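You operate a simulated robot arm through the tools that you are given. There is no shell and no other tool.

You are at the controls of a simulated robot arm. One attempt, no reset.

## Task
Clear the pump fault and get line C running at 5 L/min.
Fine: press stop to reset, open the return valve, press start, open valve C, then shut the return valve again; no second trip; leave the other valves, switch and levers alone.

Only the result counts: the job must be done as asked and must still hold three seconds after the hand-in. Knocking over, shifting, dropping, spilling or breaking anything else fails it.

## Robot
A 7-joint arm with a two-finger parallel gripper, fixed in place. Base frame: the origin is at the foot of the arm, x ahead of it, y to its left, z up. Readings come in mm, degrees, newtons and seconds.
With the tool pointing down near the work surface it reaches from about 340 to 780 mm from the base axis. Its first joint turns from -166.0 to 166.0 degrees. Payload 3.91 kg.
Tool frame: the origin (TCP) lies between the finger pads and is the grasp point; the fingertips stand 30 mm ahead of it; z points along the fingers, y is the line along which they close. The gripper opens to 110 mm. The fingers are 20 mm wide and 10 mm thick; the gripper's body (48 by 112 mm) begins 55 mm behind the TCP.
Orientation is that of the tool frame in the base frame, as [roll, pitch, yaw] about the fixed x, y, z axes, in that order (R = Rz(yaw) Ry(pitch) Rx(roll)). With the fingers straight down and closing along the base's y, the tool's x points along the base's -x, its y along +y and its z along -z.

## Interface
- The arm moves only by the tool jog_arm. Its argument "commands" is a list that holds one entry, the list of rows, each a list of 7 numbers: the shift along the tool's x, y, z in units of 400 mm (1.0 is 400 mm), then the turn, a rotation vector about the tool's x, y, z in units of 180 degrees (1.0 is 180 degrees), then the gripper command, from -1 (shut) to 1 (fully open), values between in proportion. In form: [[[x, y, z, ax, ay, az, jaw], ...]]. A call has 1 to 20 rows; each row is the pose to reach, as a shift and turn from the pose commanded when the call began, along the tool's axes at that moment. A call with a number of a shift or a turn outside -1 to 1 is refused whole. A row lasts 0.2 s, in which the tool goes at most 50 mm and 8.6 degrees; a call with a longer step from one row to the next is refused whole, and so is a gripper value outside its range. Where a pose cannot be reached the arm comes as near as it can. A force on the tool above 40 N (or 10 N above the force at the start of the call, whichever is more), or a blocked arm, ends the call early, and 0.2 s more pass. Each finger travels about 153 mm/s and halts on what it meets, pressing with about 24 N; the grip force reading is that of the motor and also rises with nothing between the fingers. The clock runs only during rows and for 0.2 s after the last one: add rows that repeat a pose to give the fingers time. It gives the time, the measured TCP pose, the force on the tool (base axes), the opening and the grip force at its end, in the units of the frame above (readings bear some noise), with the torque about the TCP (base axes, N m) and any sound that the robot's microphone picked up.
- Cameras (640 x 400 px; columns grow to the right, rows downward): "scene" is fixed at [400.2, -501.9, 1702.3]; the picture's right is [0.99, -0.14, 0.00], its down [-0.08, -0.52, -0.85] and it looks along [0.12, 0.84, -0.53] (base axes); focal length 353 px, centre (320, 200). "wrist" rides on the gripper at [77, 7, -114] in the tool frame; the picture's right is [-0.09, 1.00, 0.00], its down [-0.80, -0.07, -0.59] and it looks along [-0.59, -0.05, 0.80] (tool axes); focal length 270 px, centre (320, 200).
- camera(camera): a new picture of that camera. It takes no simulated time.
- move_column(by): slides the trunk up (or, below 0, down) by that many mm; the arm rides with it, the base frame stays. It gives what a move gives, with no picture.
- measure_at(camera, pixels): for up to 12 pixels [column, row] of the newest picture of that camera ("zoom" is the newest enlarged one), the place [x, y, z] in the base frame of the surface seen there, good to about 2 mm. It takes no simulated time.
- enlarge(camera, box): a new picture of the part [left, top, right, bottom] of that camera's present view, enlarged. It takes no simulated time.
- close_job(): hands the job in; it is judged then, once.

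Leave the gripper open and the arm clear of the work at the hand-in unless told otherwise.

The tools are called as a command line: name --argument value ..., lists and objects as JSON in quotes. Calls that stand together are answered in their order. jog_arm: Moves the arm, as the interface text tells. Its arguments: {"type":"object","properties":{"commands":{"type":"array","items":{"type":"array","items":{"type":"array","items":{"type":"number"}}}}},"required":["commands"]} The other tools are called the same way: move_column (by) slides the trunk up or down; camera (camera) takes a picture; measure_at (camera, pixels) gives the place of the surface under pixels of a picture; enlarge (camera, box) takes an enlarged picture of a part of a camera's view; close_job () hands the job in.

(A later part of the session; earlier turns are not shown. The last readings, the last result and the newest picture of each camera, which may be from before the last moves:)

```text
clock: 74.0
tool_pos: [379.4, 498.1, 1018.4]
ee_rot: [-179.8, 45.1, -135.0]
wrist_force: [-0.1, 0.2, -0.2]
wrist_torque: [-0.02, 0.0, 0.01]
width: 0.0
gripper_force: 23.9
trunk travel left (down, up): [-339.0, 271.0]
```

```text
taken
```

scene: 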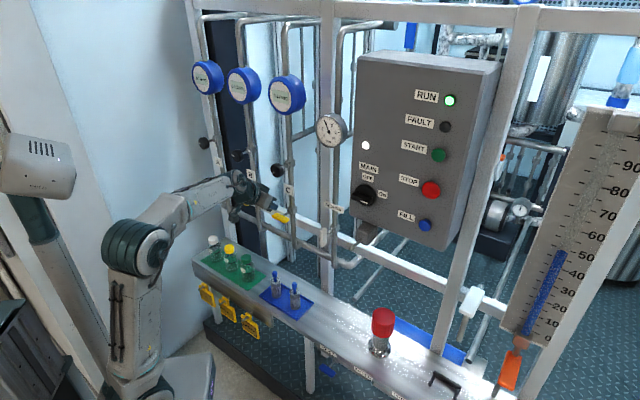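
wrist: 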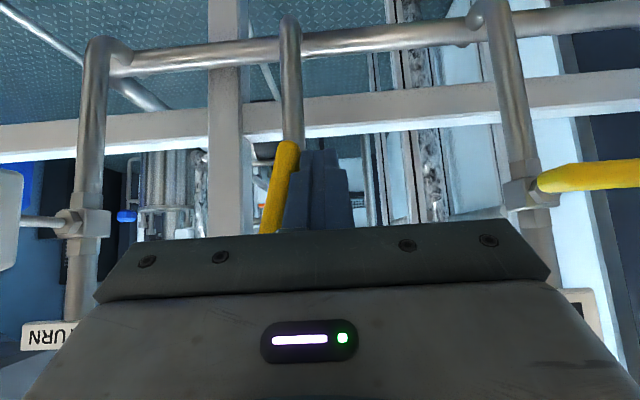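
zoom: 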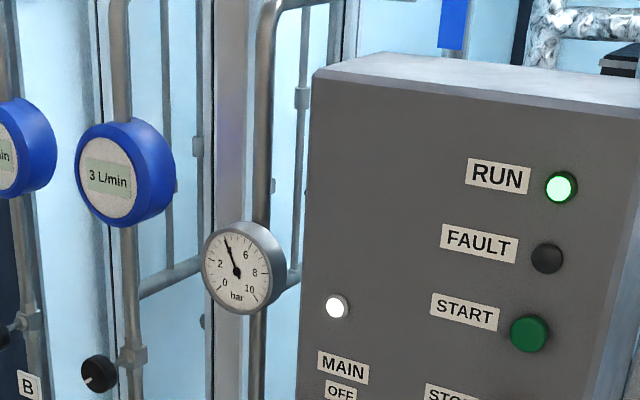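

Flow is 3 L/min at about 78°. I push the fingertip right 8 mm to bring the handle fully vertical.

jog_arm --commands '[[[0, -0.006, 0, 0, 0, 0, -1], [0, -0.012, 0, 0, 0, 0, -1], [0, -0.016, 0, 0, 0, 0, -1], [0, -0.02, 0, 0, 0, 0, -1], [0, -0.02, 0, 0, 0, 0, -1]]]'

enlarge --camera "scene" --box '[220, 170, 340, 260]'

enlarge --camera "scene" --box '[240, 50, 480, 160]'

camera --camera "wrist"

```text
clock: 75.2
tool_pos: [381.1, 494.5, 1019.2]
ee_rot: [-179.7, 45.0, -134.7]
wrist_force: [-17.0, 20.6, -2.4]
wrist_torque: [0.07, 0.02, 0.14]
width: 0.1
gripper_force: 23.6
trunk travel left (down, up): [-339.0, 271.0]
```

```text
4.44 times, centred on (280, 215) of scene
```

zoom: 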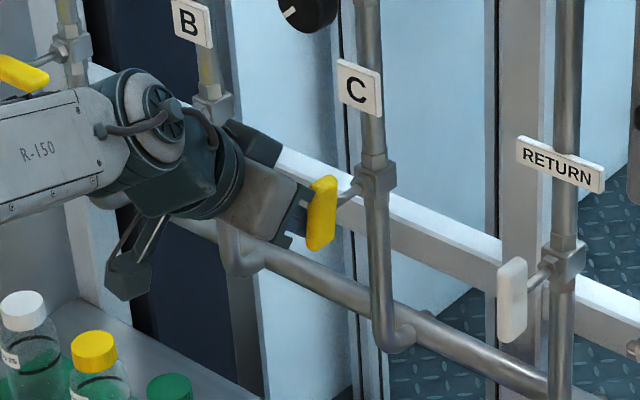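

```text
2.67 times, centred on (360, 105) of scene
```

zoom: 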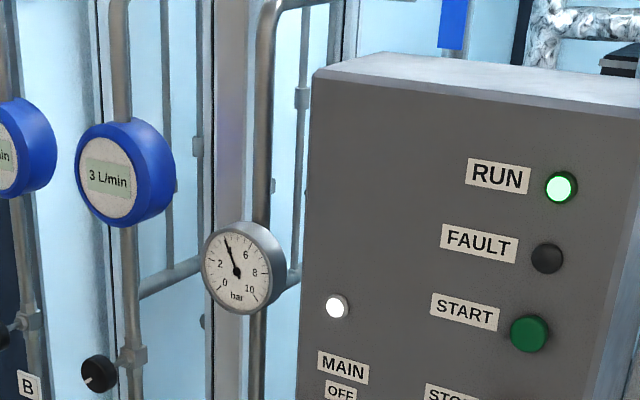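

```text
taken
```

wrist: 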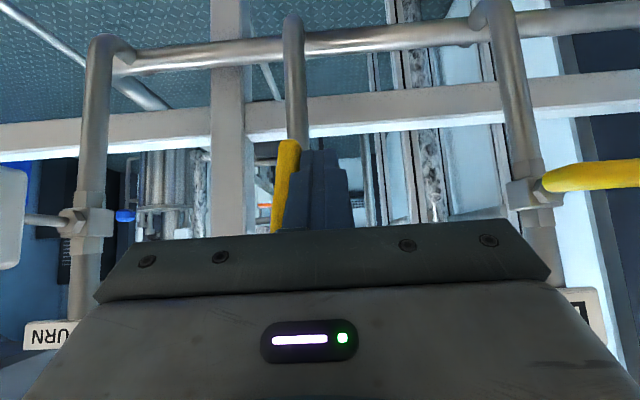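

The handle is at its end stop (26 N), vertical, with 3 L/min at 4 bar while the return is still open. I'll release to the left and retreat along the tool axis.

jog_arm --commands '[[[0, 0.015, 0, 0, 0, 0, -1], [0, 0.03, 0, 0, 0, 0, -1], [0, 0.03, -0.08, 0, 0, 0, -1], [0, 0.03, -0.18, 0, 0, 0, -1], [0, 0.03, -0.28, 0, 0, 0, -1], [0, 0.03, -0.28, 0, 0, 0, -1]]]'

camera --camera "scene"

camera --camera "wrist"

```text
clock: 76.6
tool_pos: [319.2, 446.5, 1099.6]
ee_rot: [-179.8, 45.1, -135.1]
wrist_force: [0.3, 0.0, -0.2]
wrist_torque: [-0.01, 0.03, -0.03]
width: 0.0
gripper_force: 24.1
trunk travel left (down, up): [-339.0, 271.0]
```

```text
taken
```

scene: 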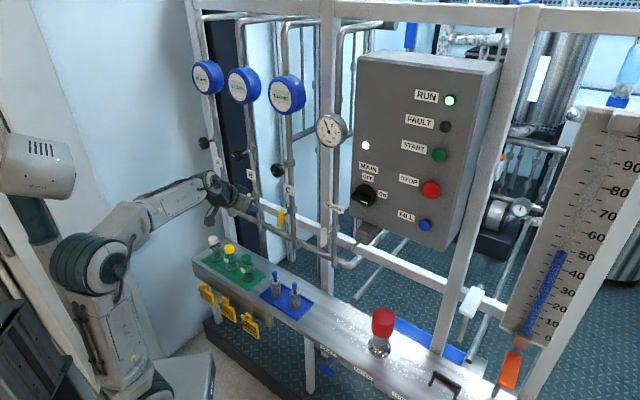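

```text
taken
```

wrist: 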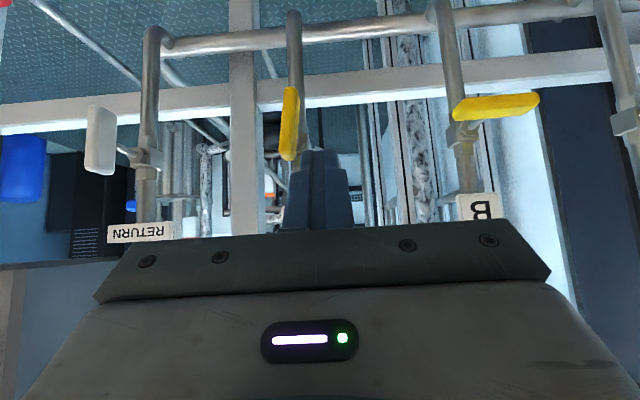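

RUN is lit and both C and RETURN are vertical. To shut RETURN I push its top end rightward (clockwise). First, slide right 186 mm at standoff.

jog_arm --commands '[[[0, -0.0776, 0, 0, 0, 0, -1], [0, -0.1552, 0, 0, 0, 0, -1], [0, -0.2328, 0, 0, 0, 0, -1], [0, -0.3103, 0, 0, 0, 0, -1], [0, -0.3879, 0, 0, 0, 0, -1], [0, -0.4655, 0, 0, 0, 0, -1], [0, -0.4655, 0, 0, 0, 0, -1]]]'

camera --camera "wrist"

camera --camera "scene"

```text
clock: 78.2
tool_pos: [453.5, 312.6, 1099.9]
ee_rot: [-179.8, 45.1, -135.0]
wrist_force: [-0.3, -0.1, -1.0]
wrist_torque: [-0.03, -0.03, 0.02]
width: 0.0
gripper_force: 23.4
trunk travel left (down, up): [-339.0, 271.0]
```

```text
taken
```

wrist: 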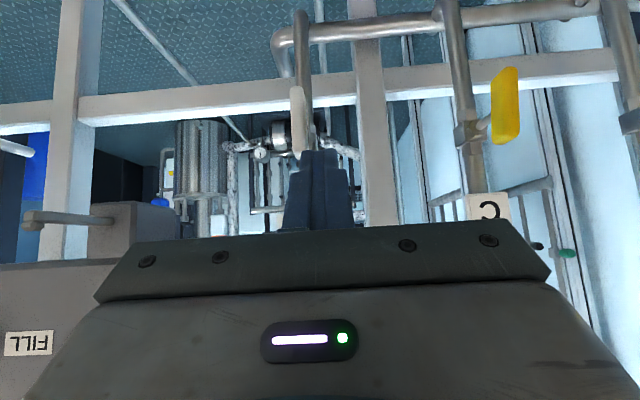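

```text
taken
```

scene: 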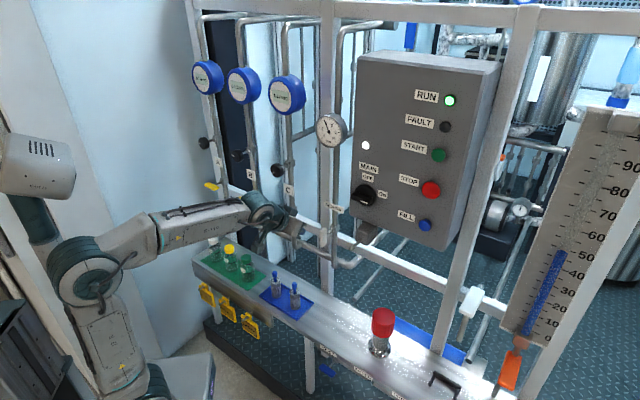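

I'll measure the RETURN handle from here (wrist pixels around (299,120)).

measure_at --camera "wrist" --pixels '[[298, 95], [298, 110], [298, 125], [298, 140], [298, 152], [294, 125], [303, 125], [304, 140]]'

```text
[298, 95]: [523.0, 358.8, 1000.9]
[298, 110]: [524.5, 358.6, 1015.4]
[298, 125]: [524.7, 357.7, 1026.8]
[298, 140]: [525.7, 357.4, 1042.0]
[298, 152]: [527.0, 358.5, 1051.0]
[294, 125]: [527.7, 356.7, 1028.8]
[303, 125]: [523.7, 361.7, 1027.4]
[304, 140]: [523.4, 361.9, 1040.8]
```

Now I move forward and down to put the fingertip just left of the top end of the RETURN handle.

jog_arm --commands '[[[-0.0128, 0.015, 0.0419, 0, 0, 0, -1], [-0.0256, 0.015, 0.0837, 0, 0, 0, -1], [-0.0384, 0.015, 0.1256, 0, 0, 0, -1], [-0.0512, 0.015, 0.1674, 0, 0, 0, -1], [-0.064, 0.015, 0.2093, 0, 0, 0, -1], [-0.064, 0.015, 0.2093, 0, 0, 0, -1]]]'

camera --camera "wrist"

enlarge --camera "scene" --box '[260, 180, 380, 270]'

```text
clock: 79.6
tool_pos: [503.3, 370.1, 1056.9]
ee_rot: [-179.8, 45.2, -135.0]
wrist_force: [0.0, -0.5, 0.8]
wrist_torque: [0.01, 0.02, -0.02]
width: 0.0
gripper_force: 23.7
trunk travel left (down, up): [-339.0, 271.0]
```

```text
taken
```

wrist: 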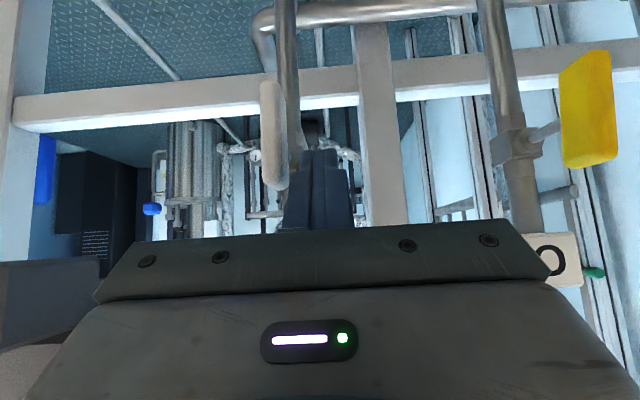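

```text
4.44 times, centred on (320, 225) of scene
```

zoom: 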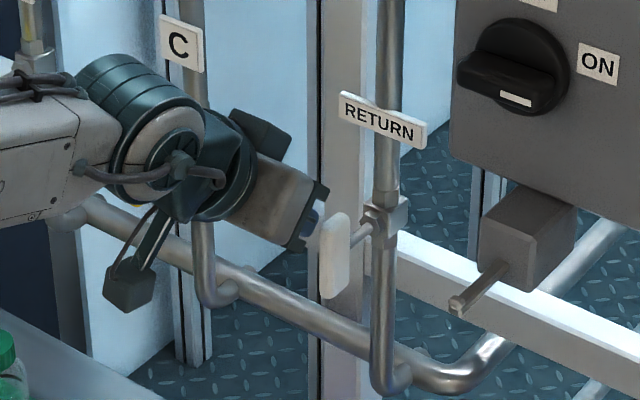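

The fingertip sits left of the handle's upper half. I'll push right 33 mm in small steps.

jog_arm --commands '[[[-0.005, -0.01, -0.005, 0, 0, 0, -1], [-0.005, -0.02, -0.005, 0, 0, 0, -1], [-0.005, -0.03, -0.005, 0, 0, 0, -1], [-0.005, -0.04, -0.005, 0, 0, 0, -1], [-0.005, -0.05, -0.005, 0, 0, 0, -1], [-0.005, -0.06, -0.005, 0, 0, 0, -1], [-0.005, -0.07, -0.005, 0, 0, 0, -1], [-0.005, -0.08, -0.005, 0, 0, 0, -1], [-0.005, -0.0835, -0.005, 0, 0, 0, -1]]]'

enlarge --camera "scene" --box '[260, 180, 380, 270]'

enlarge --camera "scene" --box '[240, 50, 480, 160]'

camera --camera "wrist"

```text
clock: 81.6
tool_pos: [526.2, 348.1, 1060.3]
ee_rot: [-179.8, 45.2, -135.0]
wrist_force: [-0.4, 1.3, 2.0]
wrist_torque: [0.02, 0.02, 0.01]
width: 0.0
gripper_force: 24.3
trunk travel left (down, up): [-339.0, 271.0]
```

```text
4.44 times, centred on (320, 225) of scene
```

zoom: 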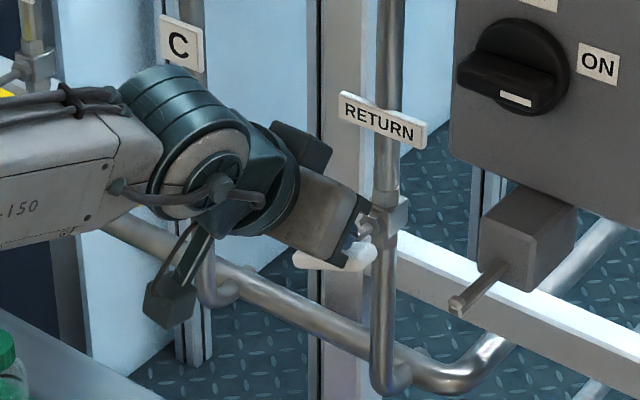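

```text
2.67 times, centred on (360, 105) of scene
```

zoom: 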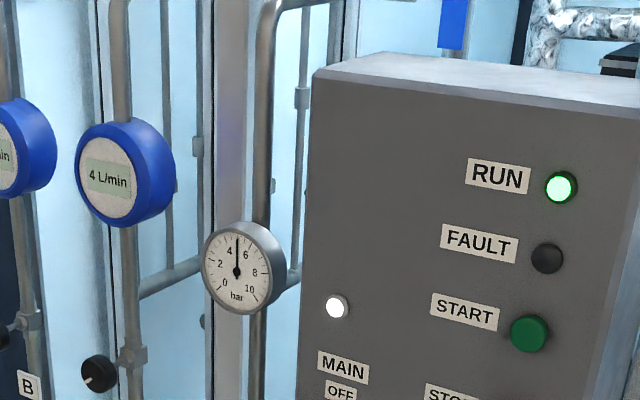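

```text
taken
```

wrist: 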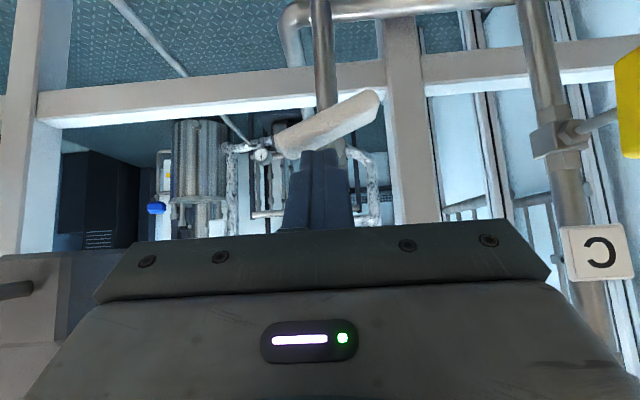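

Flow C reads 4 L/min at 5 bar and the handle is about 70–75° shut. I'll push down on its right end in small steps to close it fully.

jog_arm --commands '[[[0, -0.008, 0, 0, 0, 0, -1], [0.0022, -0.012, 0.0022, 0, 0, 0, -1], [0.0044, -0.012, 0.0044, 0, 0, 0, -1], [0.0066, -0.012, 0.0066, 0, 0, 0, -1], [0.0088, -0.012, 0.0088, 0, 0, 0, -1], [0.0106, -0.012, 0.0106, 0, 0, 0, -1], [0.0106, -0.012, 0.0106, 0, 0, 0, -1]]]'

enlarge --camera "scene" --box '[260, 180, 380, 270]'

enlarge --camera "scene" --box '[240, 50, 480, 160]'

camera --camera "wrist"

```text
clock: 83.2
tool_pos: [529.5, 343.6, 1055.4]
ee_rot: [-179.8, 45.2, -135.0]
wrist_force: [1.3, -1.6, 3.0]
wrist_torque: [0.02, -0.06, -0.07]
width: 0.0
gripper_force: 23.9
trunk travel left (down, up): [-339.0, 271.0]
```

```text
4.44 times, centred on (320, 225) of scene
```

zoom: 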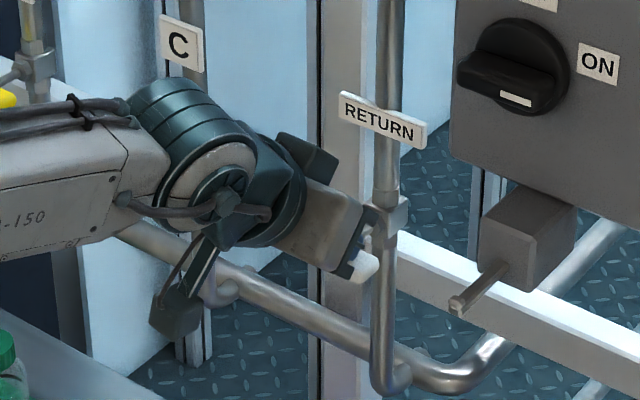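

```text
2.67 times, centred on (360, 105) of scene
```

zoom: 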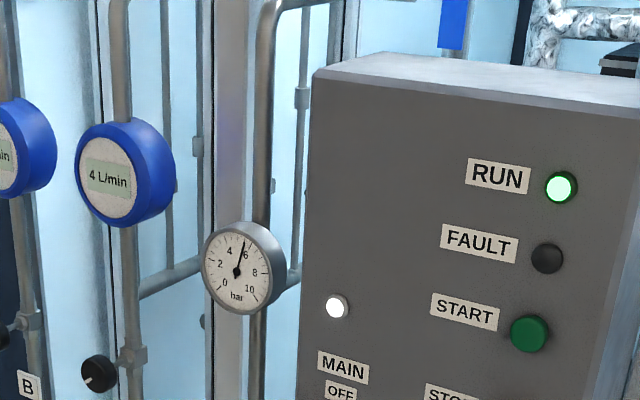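

```text
taken
```

wrist: 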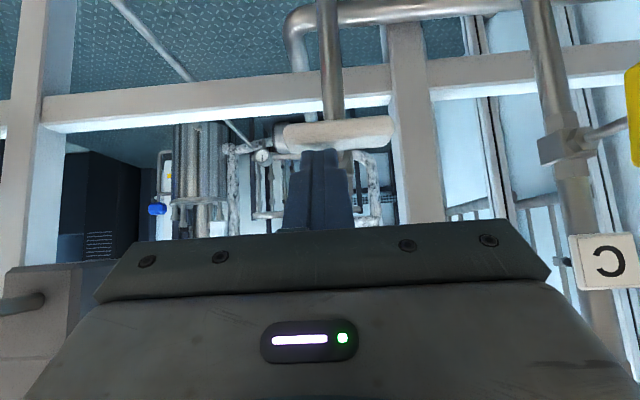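

The handle is almost horizontal, pressure is near 5.7 bar and flow is 4 L/min. I'll press down a little more until the end stop.

jog_arm --commands '[[[0.0014, -0.002, 0.0014, 0, 0, 0, -1], [0.0028, -0.004, 0.0028, 0, 0, 0, -1], [0.0042, -0.004, 0.0042, 0, 0, 0, -1], [0.0056, -0.004, 0.0056, 0, 0, 0, -1], [0.0056, -0.004, 0.0056, 0, 0, 0, -1]]]'

enlarge --camera "scene" --box '[240, 50, 480, 160]'

camera --camera "wrist"

```text
clock: 84.4
tool_pos: [529.7, 342.1, 1054.5]
ee_rot: [-179.9, 45.3, -134.9]
wrist_force: [3.6, 6.9, 15.8]
wrist_torque: [0.37, -0.24, 0.02]
width: 0.2
gripper_force: 23.9
trunk travel left (down, up): [-339.0, 271.0]
```

```text
2.67 times, centred on (360, 105) of scene
```

zoom: 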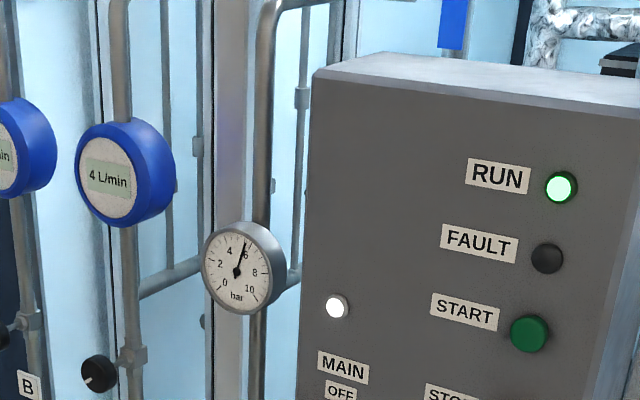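

```text
taken
```

wrist: 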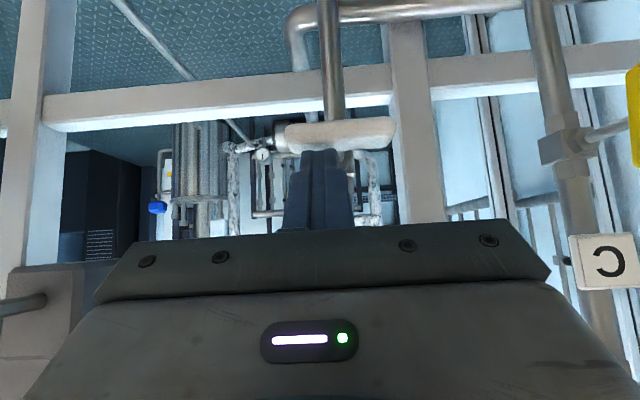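

The handle is against its stop (17 N). Flow C still shows 4 L/min at about 5.8 bar. I'll lift off and retreat, then re-read everything.

jog_arm --commands '[[[-0.012, 0, -0.012, 0, 0, 0, -1], [-0.02, 0, -0.06, 0, 0, 0, -1], [-0.02, 0, -0.15, 0, 0, 0, -1], [-0.02, 0, -0.25, 0, 0, 0, -1], [-0.02, 0, -0.25, 0, 0, 0, -1], [-0.02, 0, -0.25, 0, 0, 0, -1]]]'

camera --camera "scene"

enlarge --camera "scene" --box '[260, 60, 360, 150]'

enlarge --camera "scene" --box '[190, 130, 350, 250]'

camera --camera "wrist"

```text
clock: 85.8
tool_pos: [483.7, 296.1, 1128.8]
ee_rot: [-179.9, 45.1, -135.1]
wrist_force: [0.1, 0.2, 0.1]
wrist_torque: [0.01, -0.01, 0.01]
width: 0.0
gripper_force: 24.1
trunk travel left (down, up): [-339.0, 271.0]
```

```text
taken
```

scene: 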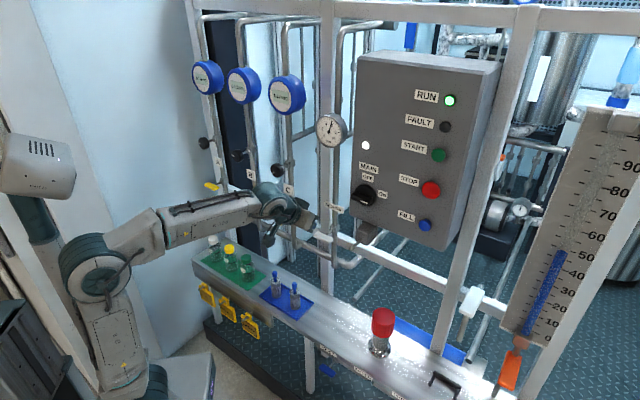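

```text
4.44 times, centred on (310, 105) of scene
```

zoom: 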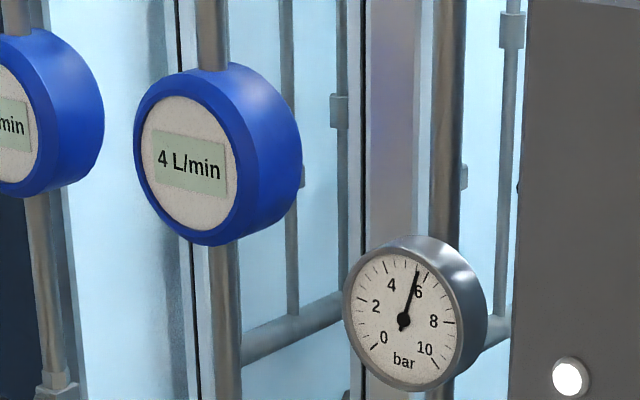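

```text
3.33 times, centred on (270, 190) of scene
```

zoom: 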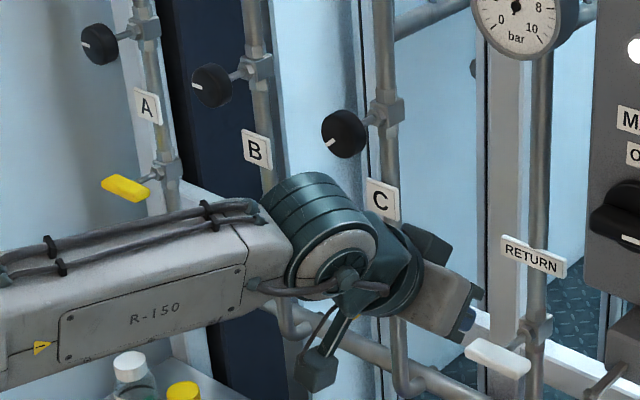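

```text
taken
```

wrist: 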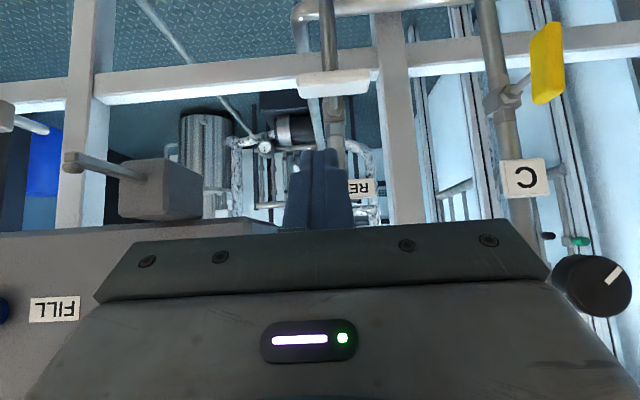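

Pressure is about 5.9 bar and flow C is 4 L/min, so it isn't yet 5. I'll check precisely whether lever C and lever RETURN are at their ends, and look at knob C's pointer compared with A and B.

enlarge --camera "scene" --box '[196, 130, 256, 170]'

enlarge --camera "scene" --box '[250, 150, 310, 190]'

enlarge --camera "wrist" --box '[480, 0, 640, 330]'

measure_at --camera "wrist" --pixels '[[537, 35], [537, 50], [537, 65], [537, 80], [538, 97], [535, 60], [552, 60], [300, 87], [315, 86], [330, 84], [350, 82], [365, 80]]'

```text
10.00 times, centred on (226, 150) of scene
```

zoom: 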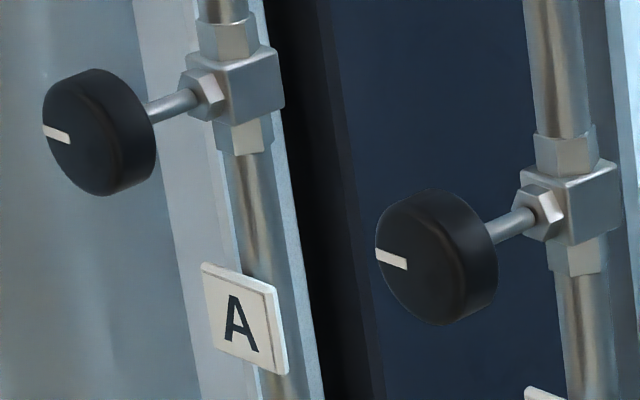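

```text
10.00 times, centred on (280, 170) of scene
```

zoom: 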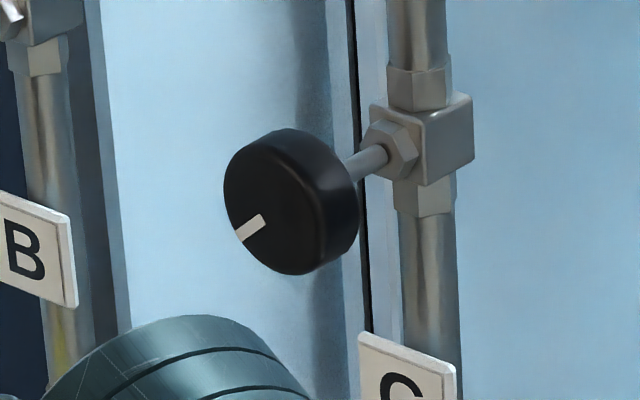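

```text
1.21 times, centred on (560, 165) of wrist
```

zoom: 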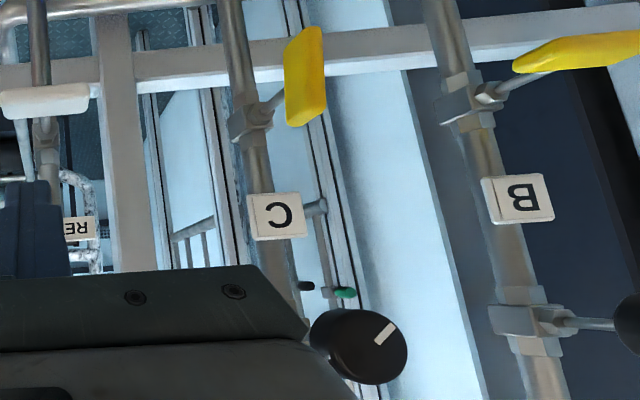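

```text
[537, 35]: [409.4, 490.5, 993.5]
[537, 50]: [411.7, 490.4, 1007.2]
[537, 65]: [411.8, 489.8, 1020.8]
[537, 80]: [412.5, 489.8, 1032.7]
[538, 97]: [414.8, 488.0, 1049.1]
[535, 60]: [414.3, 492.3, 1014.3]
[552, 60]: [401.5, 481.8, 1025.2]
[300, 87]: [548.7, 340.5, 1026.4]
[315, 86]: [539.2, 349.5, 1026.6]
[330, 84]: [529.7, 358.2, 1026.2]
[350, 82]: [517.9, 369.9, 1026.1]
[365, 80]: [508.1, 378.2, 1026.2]
```

RETURN is exactly level. Lever C may not be perfectly vertical, so I'll enlarge it and measure its edges.

enlarge --camera "wrist" --box '[510, 5, 590, 115]'

enlarge --camera "scene" --box '[255, 190, 355, 260]'

```text
3.64 times, centred on (550, 60) of wrist
```

zoom: 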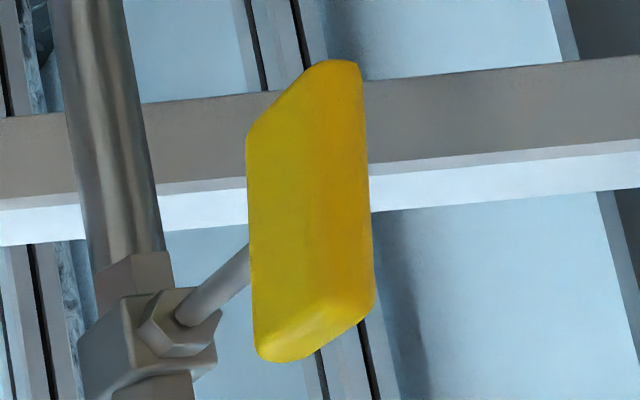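

```text
5.71 times, centred on (305, 225) of scene
```

zoom: 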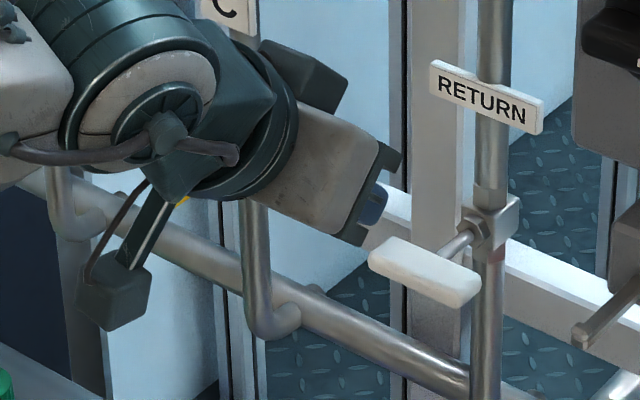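

Lever C's top leans about 10° right of vertical compared with its pipe, while RETURN showed parallel when open, so C is only about 80° open. I'll go back and push its bottom end further right. First, slide left 225 mm at standoff.

jog_arm --commands '[[[0, 0.08, 0, 0, 0, 0, -1], [0, 0.16, 0, 0, 0, 0, -1], [0, 0.24, 0, 0, 0, 0, -1], [0, 0.32, 0, 0, 0, 0, -1], [0, 0.4, 0, 0, 0, 0, -1], [0, 0.48, 0, 0, 0, 0, -1], [0, 0.5615, 0, 0, 0, 0, -1], [0, 0.5615, 0, 0, 0, 0, -1]]]'

camera --camera "wrist"

camera --camera "scene"

```text
clock: 87.6
tool_pos: [323.7, 455.6, 1129.4]
ee_rot: [-179.8, 45.1, -135.0]
wrist_force: [0.6, 0.3, 0.7]
wrist_torque: [0.03, 0.02, -0.01]
width: 0.0
gripper_force: 23.4
trunk travel left (down, up): [-339.0, 271.0]
```

```text
taken
```

wrist: 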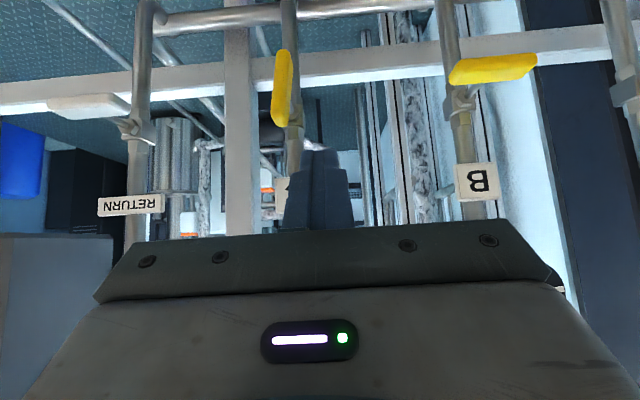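

```text
taken
```

scene: 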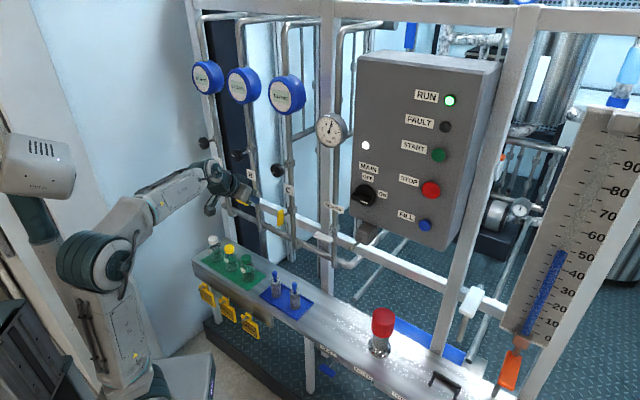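

I'll measure lever C's centreline at both ends from this closer view.

measure_at --camera "wrist" --pixels '[[283, 56], [282, 70], [281, 85], [280, 100], [279, 115], [278, 121], [276, 60], [290, 60], [274, 110], [286, 110], [293, 130], [288, 30]]'

enlarge --camera "wrist" --box '[240, 0, 340, 180]'

```text
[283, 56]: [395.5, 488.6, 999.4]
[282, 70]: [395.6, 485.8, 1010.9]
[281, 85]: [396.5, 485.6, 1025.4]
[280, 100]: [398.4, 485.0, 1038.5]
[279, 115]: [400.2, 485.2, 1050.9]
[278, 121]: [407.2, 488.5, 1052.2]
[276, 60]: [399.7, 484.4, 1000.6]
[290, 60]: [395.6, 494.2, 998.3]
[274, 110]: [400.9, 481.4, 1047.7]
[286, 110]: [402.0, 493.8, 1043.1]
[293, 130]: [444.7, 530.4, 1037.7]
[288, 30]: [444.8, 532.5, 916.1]
```

```text
2.22 times, centred on (290, 90) of wrist
```

zoom: 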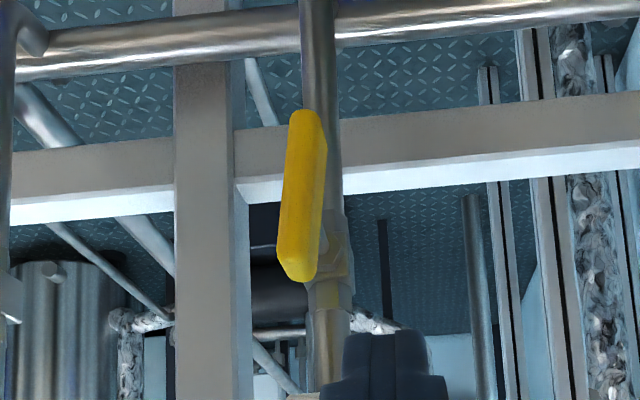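

Lever C leans about 5–6° short of vertical. I'll move the closed fingertip to just left of its bottom end, about 12 mm lower than before.

jog_arm --commands '[[[0.0154, 0, 0.0555, 0, 0, 0, -1], [0.0309, 0, 0.111, 0, 0, 0, -1], [0.0463, 0, 0.1665, 0, 0, 0, -1], [0.0617, 0, 0.222, 0, 0, 0, -1], [0.0772, 0, 0.2775, 0, 0, 0, -1], [0.0926, 0, 0.333, 0, 0, 0, -1], [0.0926, 0, 0.333, 0, 0, 0, -1]]]'

camera --camera "wrist"

enlarge --camera "scene" --box '[220, 170, 340, 260]'

```text
clock: 89.2
tool_pos: [376.7, 503.8, 1008.1]
ee_rot: [-179.8, 45.1, -135.0]
wrist_force: [-0.1, -0.5, 0.3]
wrist_torque: [-0.02, 0.0, -0.02]
width: 0.0
gripper_force: 24.1
trunk travel left (down, up): [-339.0, 271.0]
```

```text
taken
```

wrist: 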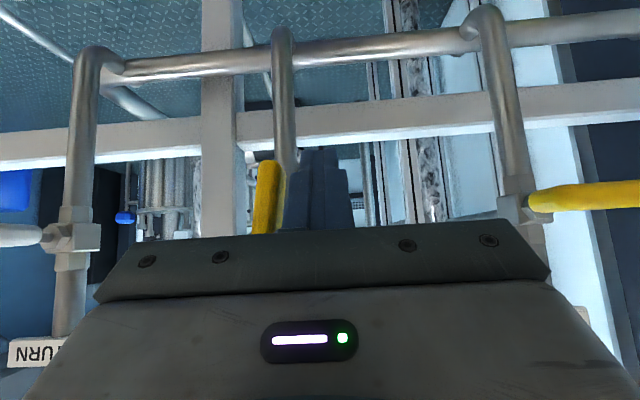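

```text
4.44 times, centred on (280, 215) of scene
```

zoom: 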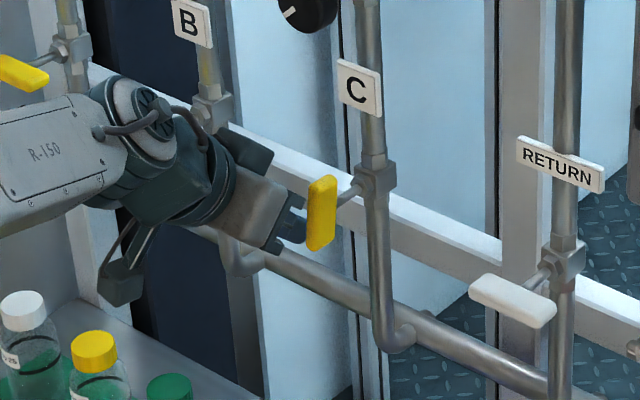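

In position just left of the lever's bottom end. Now I push right slowly.

jog_arm --commands '[[[0, -0.02, 0, 0, 0, 0, -1], [0, -0.025, 0, 0, 0, 0, -1], [0, -0.029, 0, 0, 0, 0, -1], [0, -0.033, 0, 0, 0, 0, -1], [0, -0.037, 0, 0, 0, 0, -1], [0, -0.041, 0, 0, 0, 0, -1], [0, -0.041, 0, 0, 0, 0, -1]]]'

enlarge --camera "scene" --box '[260, 60, 360, 150]'

enlarge --camera "scene" --box '[220, 170, 340, 260]'

camera --camera "wrist"

```text
clock: 90.8
tool_pos: [382.2, 495.9, 1007.4]
ee_rot: [-179.7, 45.0, -134.6]
wrist_force: [-19.5, 18.7, -2.2]
wrist_torque: [-0.15, -0.13, 0.17]
width: 0.2
gripper_force: 24.0
trunk travel left (down, up): [-339.0, 271.0]
```

```text
4.44 times, centred on (310, 105) of scene
```

zoom: 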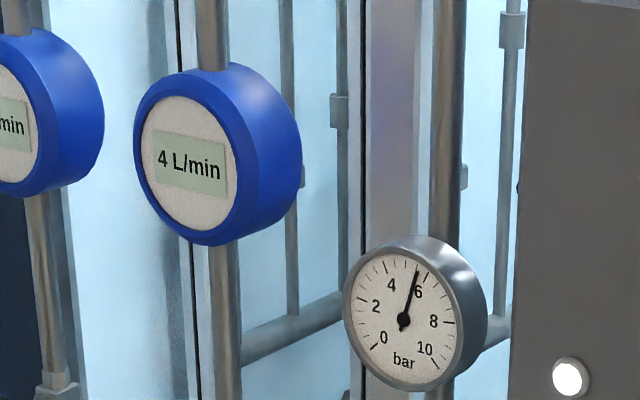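

```text
4.44 times, centred on (280, 215) of scene
```

zoom: 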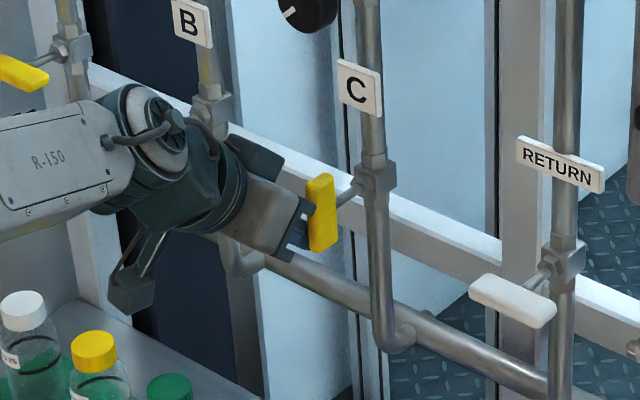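

```text
taken
```

wrist: 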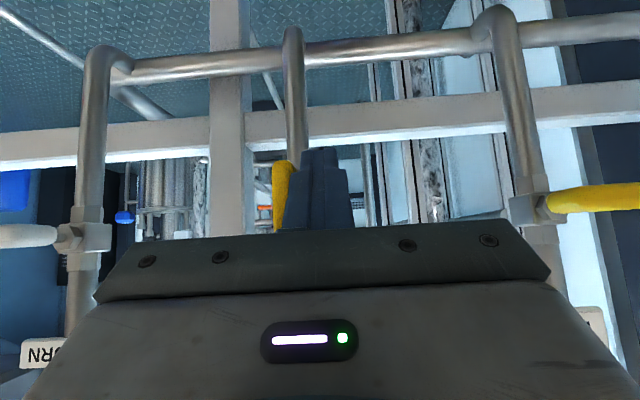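

The lever has now come to vertical at its stop (27 N). I'll release left, wait a moment, and re-read the flow.

jog_arm --commands '[[[0, 0.015, 0, 0, 0, 0, -1], [0, 0.035, 0, 0, 0, 0, -1], [0, 0.035, -0.08, 0, 0, 0, -1], [0, 0.035, -0.18, 0, 0, 0, -1], [0, 0.035, -0.28, 0, 0, 0, -1], [0, 0.035, -0.28, 0, 0, 0, -1], [0, 0.035, -0.28, 0, 0, 0, -1]]]'

camera --camera "wrist"

enlarge --camera "scene" --box '[260, 60, 360, 150]'

enlarge --camera "scene" --box '[220, 140, 380, 260]'

```text
clock: 92.4
tool_pos: [320.4, 447.1, 1087.9]
ee_rot: [-179.8, 45.2, -135.0]
wrist_force: [-0.7, 0.7, 0.1]
wrist_torque: [0.0, 0.0, -0.04]
width: 0.0
gripper_force: 24.3
trunk travel left (down, up): [-339.0, 271.0]
```

```text
taken
```

wrist: 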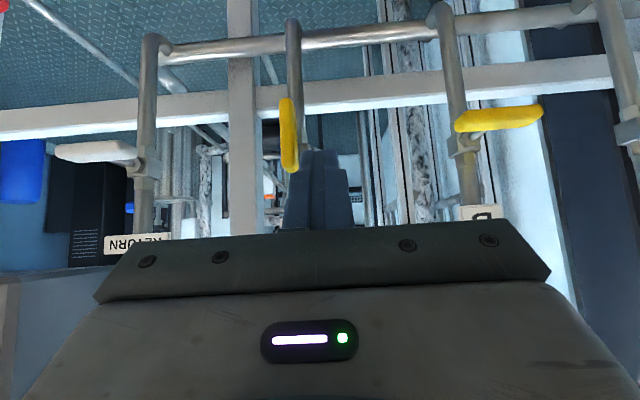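

```text
4.44 times, centred on (310, 105) of scene
```

zoom: 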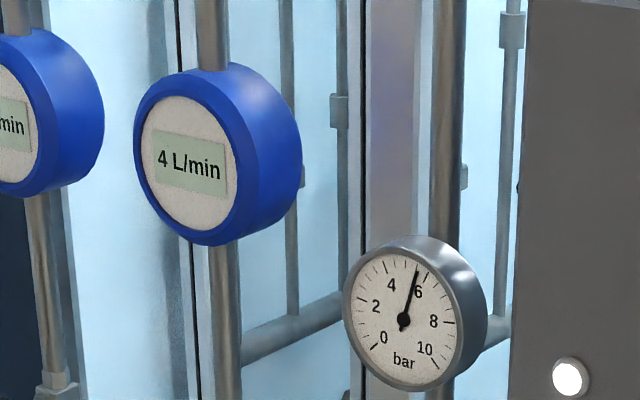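

```text
3.33 times, centred on (300, 200) of scene
```

zoom: 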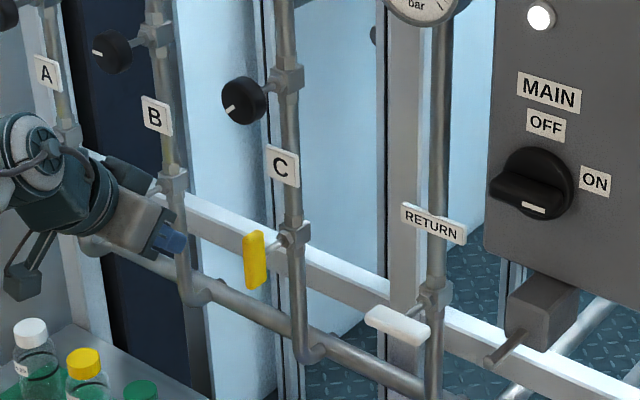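

Lever C is now truly vertical and RETURN is level, but C still reads 4 L/min at 5.9 bar. The regulating knob on line C points at about 7:30, whereas A and B point at 9 o'clock, so line C's own knob sets the remaining flow. I'll move up in front of it for a look.

jog_arm --commands '[[[-0.0354, -0.0123, -0.0354, 0, 0, 0, -1], [-0.0707, -0.0246, -0.0707, 0, 0, 0, -1], [-0.106, -0.0369, -0.106, 0, 0, 0, -0.5], [-0.1414, -0.0492, -0.1414, 0, 0, 0, 0.1], [-0.1768, -0.0615, -0.1768, 0, 0, 0, 0.1], [-0.2121, -0.0737, -0.2121, 0, 0, 0, 0.1], [-0.2121, -0.0737, -0.2121, 0, 0, 0, 0.1]]]'

camera --camera "wrist"

camera --camera "scene"

```text
clock: 94.0
tool_pos: [340.2, 425.7, 1206.8]
ee_rot: [-179.9, 45.0, -135.0]
wrist_force: [-0.4, 1.0, -0.6]
wrist_torque: [0.02, 0.01, 0.0]
width: 60.5
gripper_force: 0.0
trunk travel left (down, up): [-339.0, 271.0]
```

```text
taken
```

wrist: 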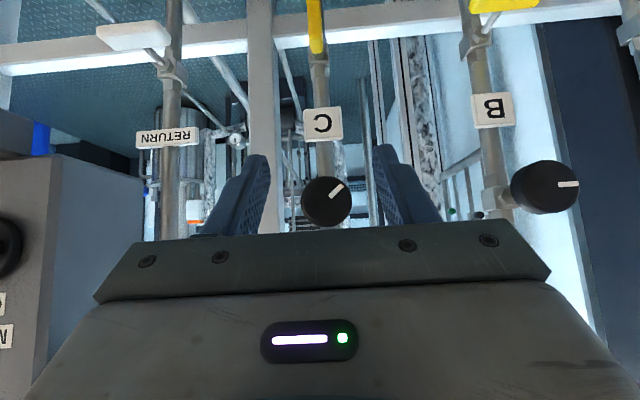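

```text
taken
```

scene: 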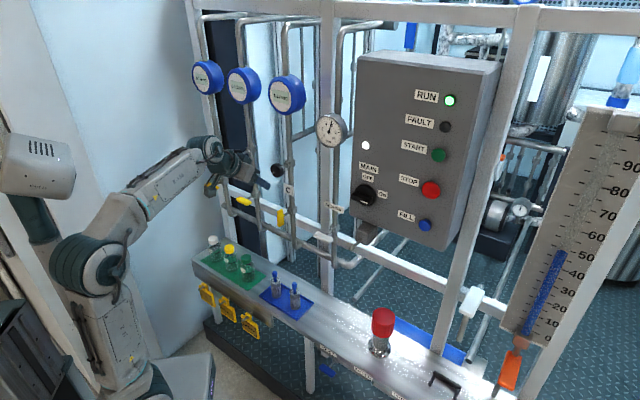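

Knob C is at wrist pixel (325,202), its mark pointing to about 7:30, while B's points to 9:00. I'll measure its size and place.

enlarge --camera "wrist" --box '[285, 160, 365, 235]'

measure_at --camera "wrist" --pixels '[[325, 203], [304, 203], [346, 203], [325, 183], [325, 222], [348, 195], [314, 203], [338, 203], [325, 178], [545, 187], [325, 192], [325, 214]]'

```text
5.33 times, centred on (325, 198) of wrist
```

zoom: 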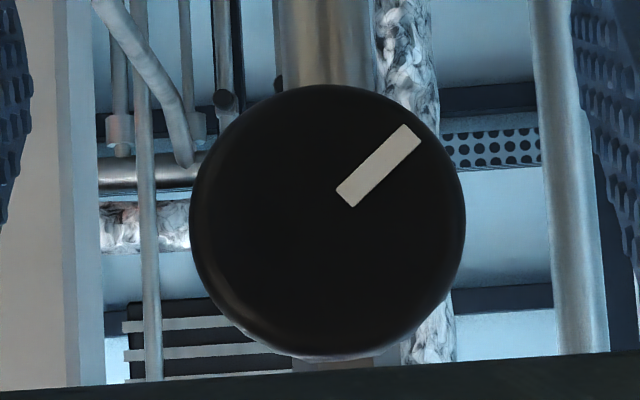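

```text
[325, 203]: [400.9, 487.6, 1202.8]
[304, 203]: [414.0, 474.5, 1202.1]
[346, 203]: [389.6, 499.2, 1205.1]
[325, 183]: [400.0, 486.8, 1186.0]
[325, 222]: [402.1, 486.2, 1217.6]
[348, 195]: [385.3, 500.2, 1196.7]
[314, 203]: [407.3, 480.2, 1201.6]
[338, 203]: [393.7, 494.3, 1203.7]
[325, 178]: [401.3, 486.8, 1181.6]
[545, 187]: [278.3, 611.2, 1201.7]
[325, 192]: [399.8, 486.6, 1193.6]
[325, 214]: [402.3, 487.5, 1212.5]
```

Knob C has its face at d≈628 mm (x−y≈−86, z≈1202) and is about 43 mm in diameter. Because the fingers close sideways, I can grip it with the tool tilted 20° and turn about the knob's axis. I'll pitch up 25° and move 20 mm forward.

jog_arm --commands '[[[-0.0093, 0, 0.0084, 0, -0.0347, 0, 0.1], [-0.0186, 0, 0.0168, 0, -0.0694, 0, 0.1], [-0.0279, 0, 0.0252, 0, -0.1042, 0, 0.1], [-0.0372, 0, 0.0336, 0, -0.1389, 0, 0.1], [-0.0372, 0, 0.0336, 0, -0.1389, 0, 0.1]]]'

camera --camera "wrist"

camera --camera "scene"

```text
clock: 95.2
tool_pos: [353.6, 439.8, 1208.4]
ee_rot: [-179.7, 70.1, -134.8]
wrist_force: [-0.3, 0.1, -0.4]
wrist_torque: [0.02, 0.0, 0.0]
width: 60.7
gripper_force: 0.1
trunk travel left (down, up): [-339.0, 271.0]
```

```text
taken
```

wrist: 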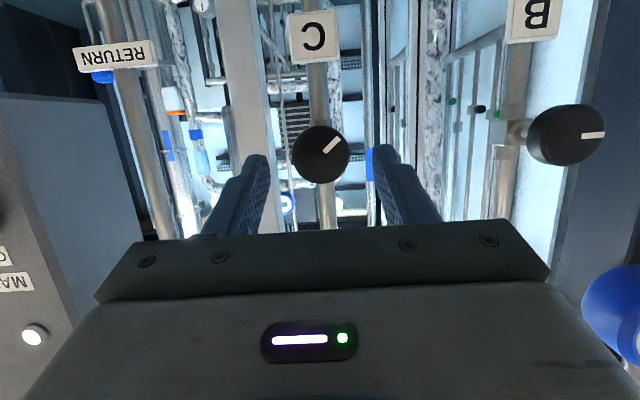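

```text
taken
```

scene: 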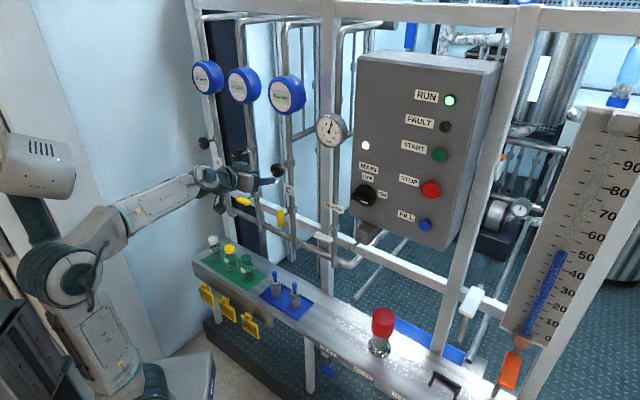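

The pose is good at 20° tilt. I'll re-measure the knob from here.

measure_at --camera "wrist" --pixels '[[320, 154], [296, 154], [345, 154], [320, 130], [320, 178], [310, 154], [330, 160]]'

```text
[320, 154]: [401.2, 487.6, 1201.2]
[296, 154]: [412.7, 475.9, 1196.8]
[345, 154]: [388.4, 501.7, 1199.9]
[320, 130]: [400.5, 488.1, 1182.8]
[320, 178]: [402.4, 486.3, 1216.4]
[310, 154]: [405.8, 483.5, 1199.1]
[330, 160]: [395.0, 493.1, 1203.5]
```

The knob is centred between the fingers. I'll advance 58 mm to straddle it.

jog_arm --commands '[[[-0.015, 0, 0.047, 0, 0, 0, 0.1], [-0.03, 0, 0.094, 0, 0, 0, 0.1], [-0.044, 0, 0.138, 0, 0, 0, 0.1], [-0.044, 0, 0.138, 0, 0, 0, 0.1]]]'

camera --camera "wrist"

enlarge --camera "scene" --box '[220, 130, 340, 220]'

```text
clock: 96.2
tool_pos: [395.9, 478.7, 1204.7]
ee_rot: [-179.5, 70.1, -134.8]
wrist_force: [-0.5, 0.4, 0.6]
wrist_torque: [0.01, -0.02, 0.02]
width: 60.5
gripper_force: 0.0
trunk travel left (down, up): [-339.0, 271.0]
```

```text
taken
```

wrist: 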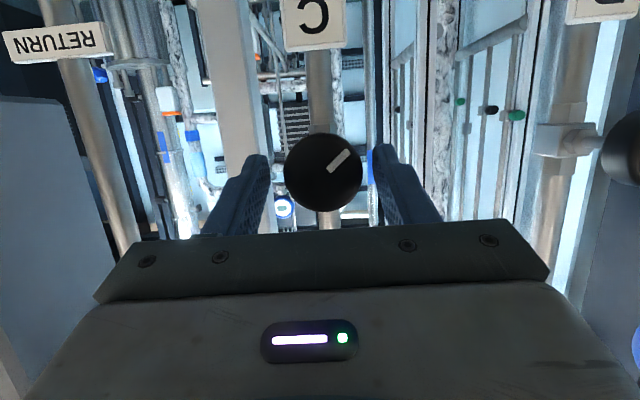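

```text
4.44 times, centred on (280, 175) of scene
```

zoom: 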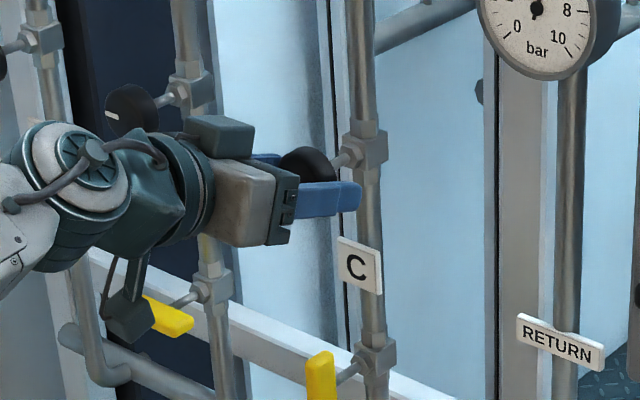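

The knob is between the fingers. I'll nudge 2 mm left and close.

jog_arm --commands '[[[0, 0.005, 0, 0, 0, 0, 0.1], [0, 0.005, 0, 0, 0, 0, -0.15], [0, 0.005, 0, 0, 0, 0, -1], [0, 0.005, 0, 0, 0, 0, -1], [0, 0.005, 0, 0, 0, 0, -1]]]'

enlarge --camera "scene" --box '[260, 60, 360, 150]'

```text
clock: 97.4
tool_pos: [394.2, 481.4, 1204.0]
ee_rot: [-179.6, 70.2, -134.8]
wrist_force: [1.0, -0.9, 0.4]
wrist_torque: [-0.01, -0.04, 0.02]
width: 43.6
gripper_force: 44.8
trunk travel left (down, up): [-339.0, 271.0]
```

```text
4.44 times, centred on (310, 105) of scene
```

zoom: 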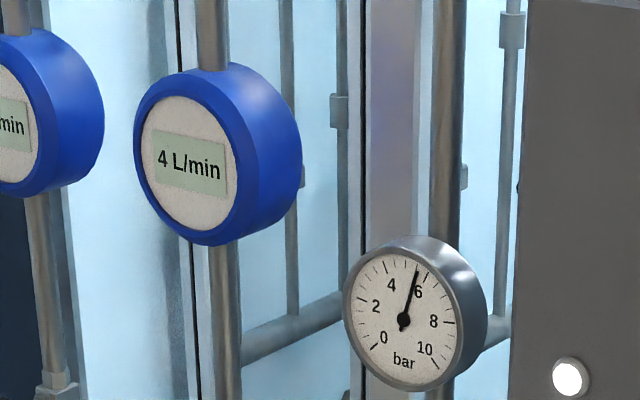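

The knob is gripped (43.6 mm). I'll try a 10° clockwise turn about the knob axis and watch flow and pressure.

jog_arm --commands '[[[0, 0, 0, -0.0095, 0, 0.0261, -1], [0, 0, 0, -0.019, 0, 0.0522, -1], [0, 0, 0, -0.019, 0, 0.0522, -1]]]'

enlarge --camera "scene" --box '[260, 60, 360, 150]'

camera --camera "wrist"

```text
clock: 98.2
tool_pos: [394.8, 479.7, 1204.9]
ee_rot: [153.0, 67.7, -160.6]
wrist_force: [0.8, -4.1, -5.1]
wrist_torque: [-0.15, 0.06, 0.31]
width: 43.5
gripper_force: 44.9
trunk travel left (down, up): [-339.0, 271.0]
```

```text
4.44 times, centred on (310, 105) of scene
```

zoom: 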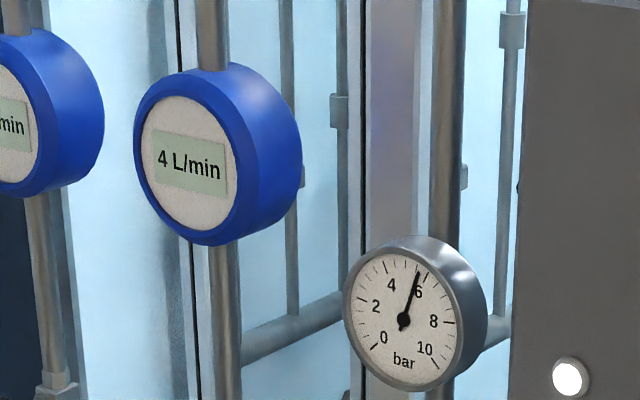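

```text
taken
```

wrist: 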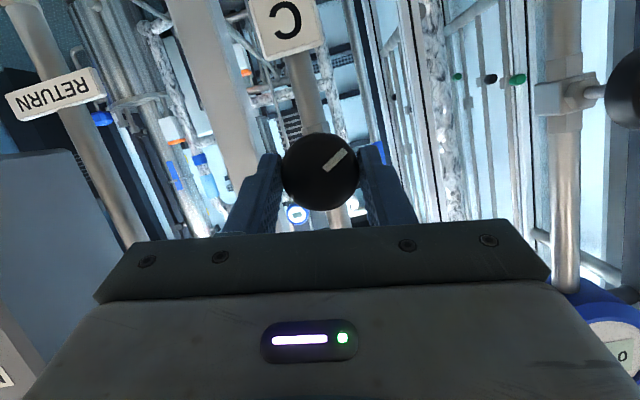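

The knob turned with the gripper. I need a finer read of the pressure needle to tell the direction of change.

enlarge --camera "scene" --box '[312, 110, 352, 150]'

```text
10.00 times, centred on (332, 130) of scene
```

zoom: 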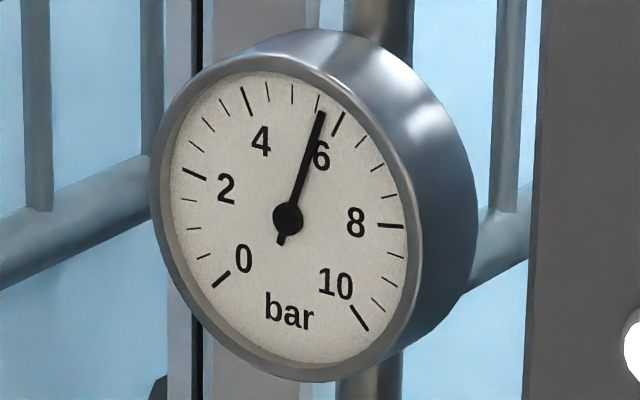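

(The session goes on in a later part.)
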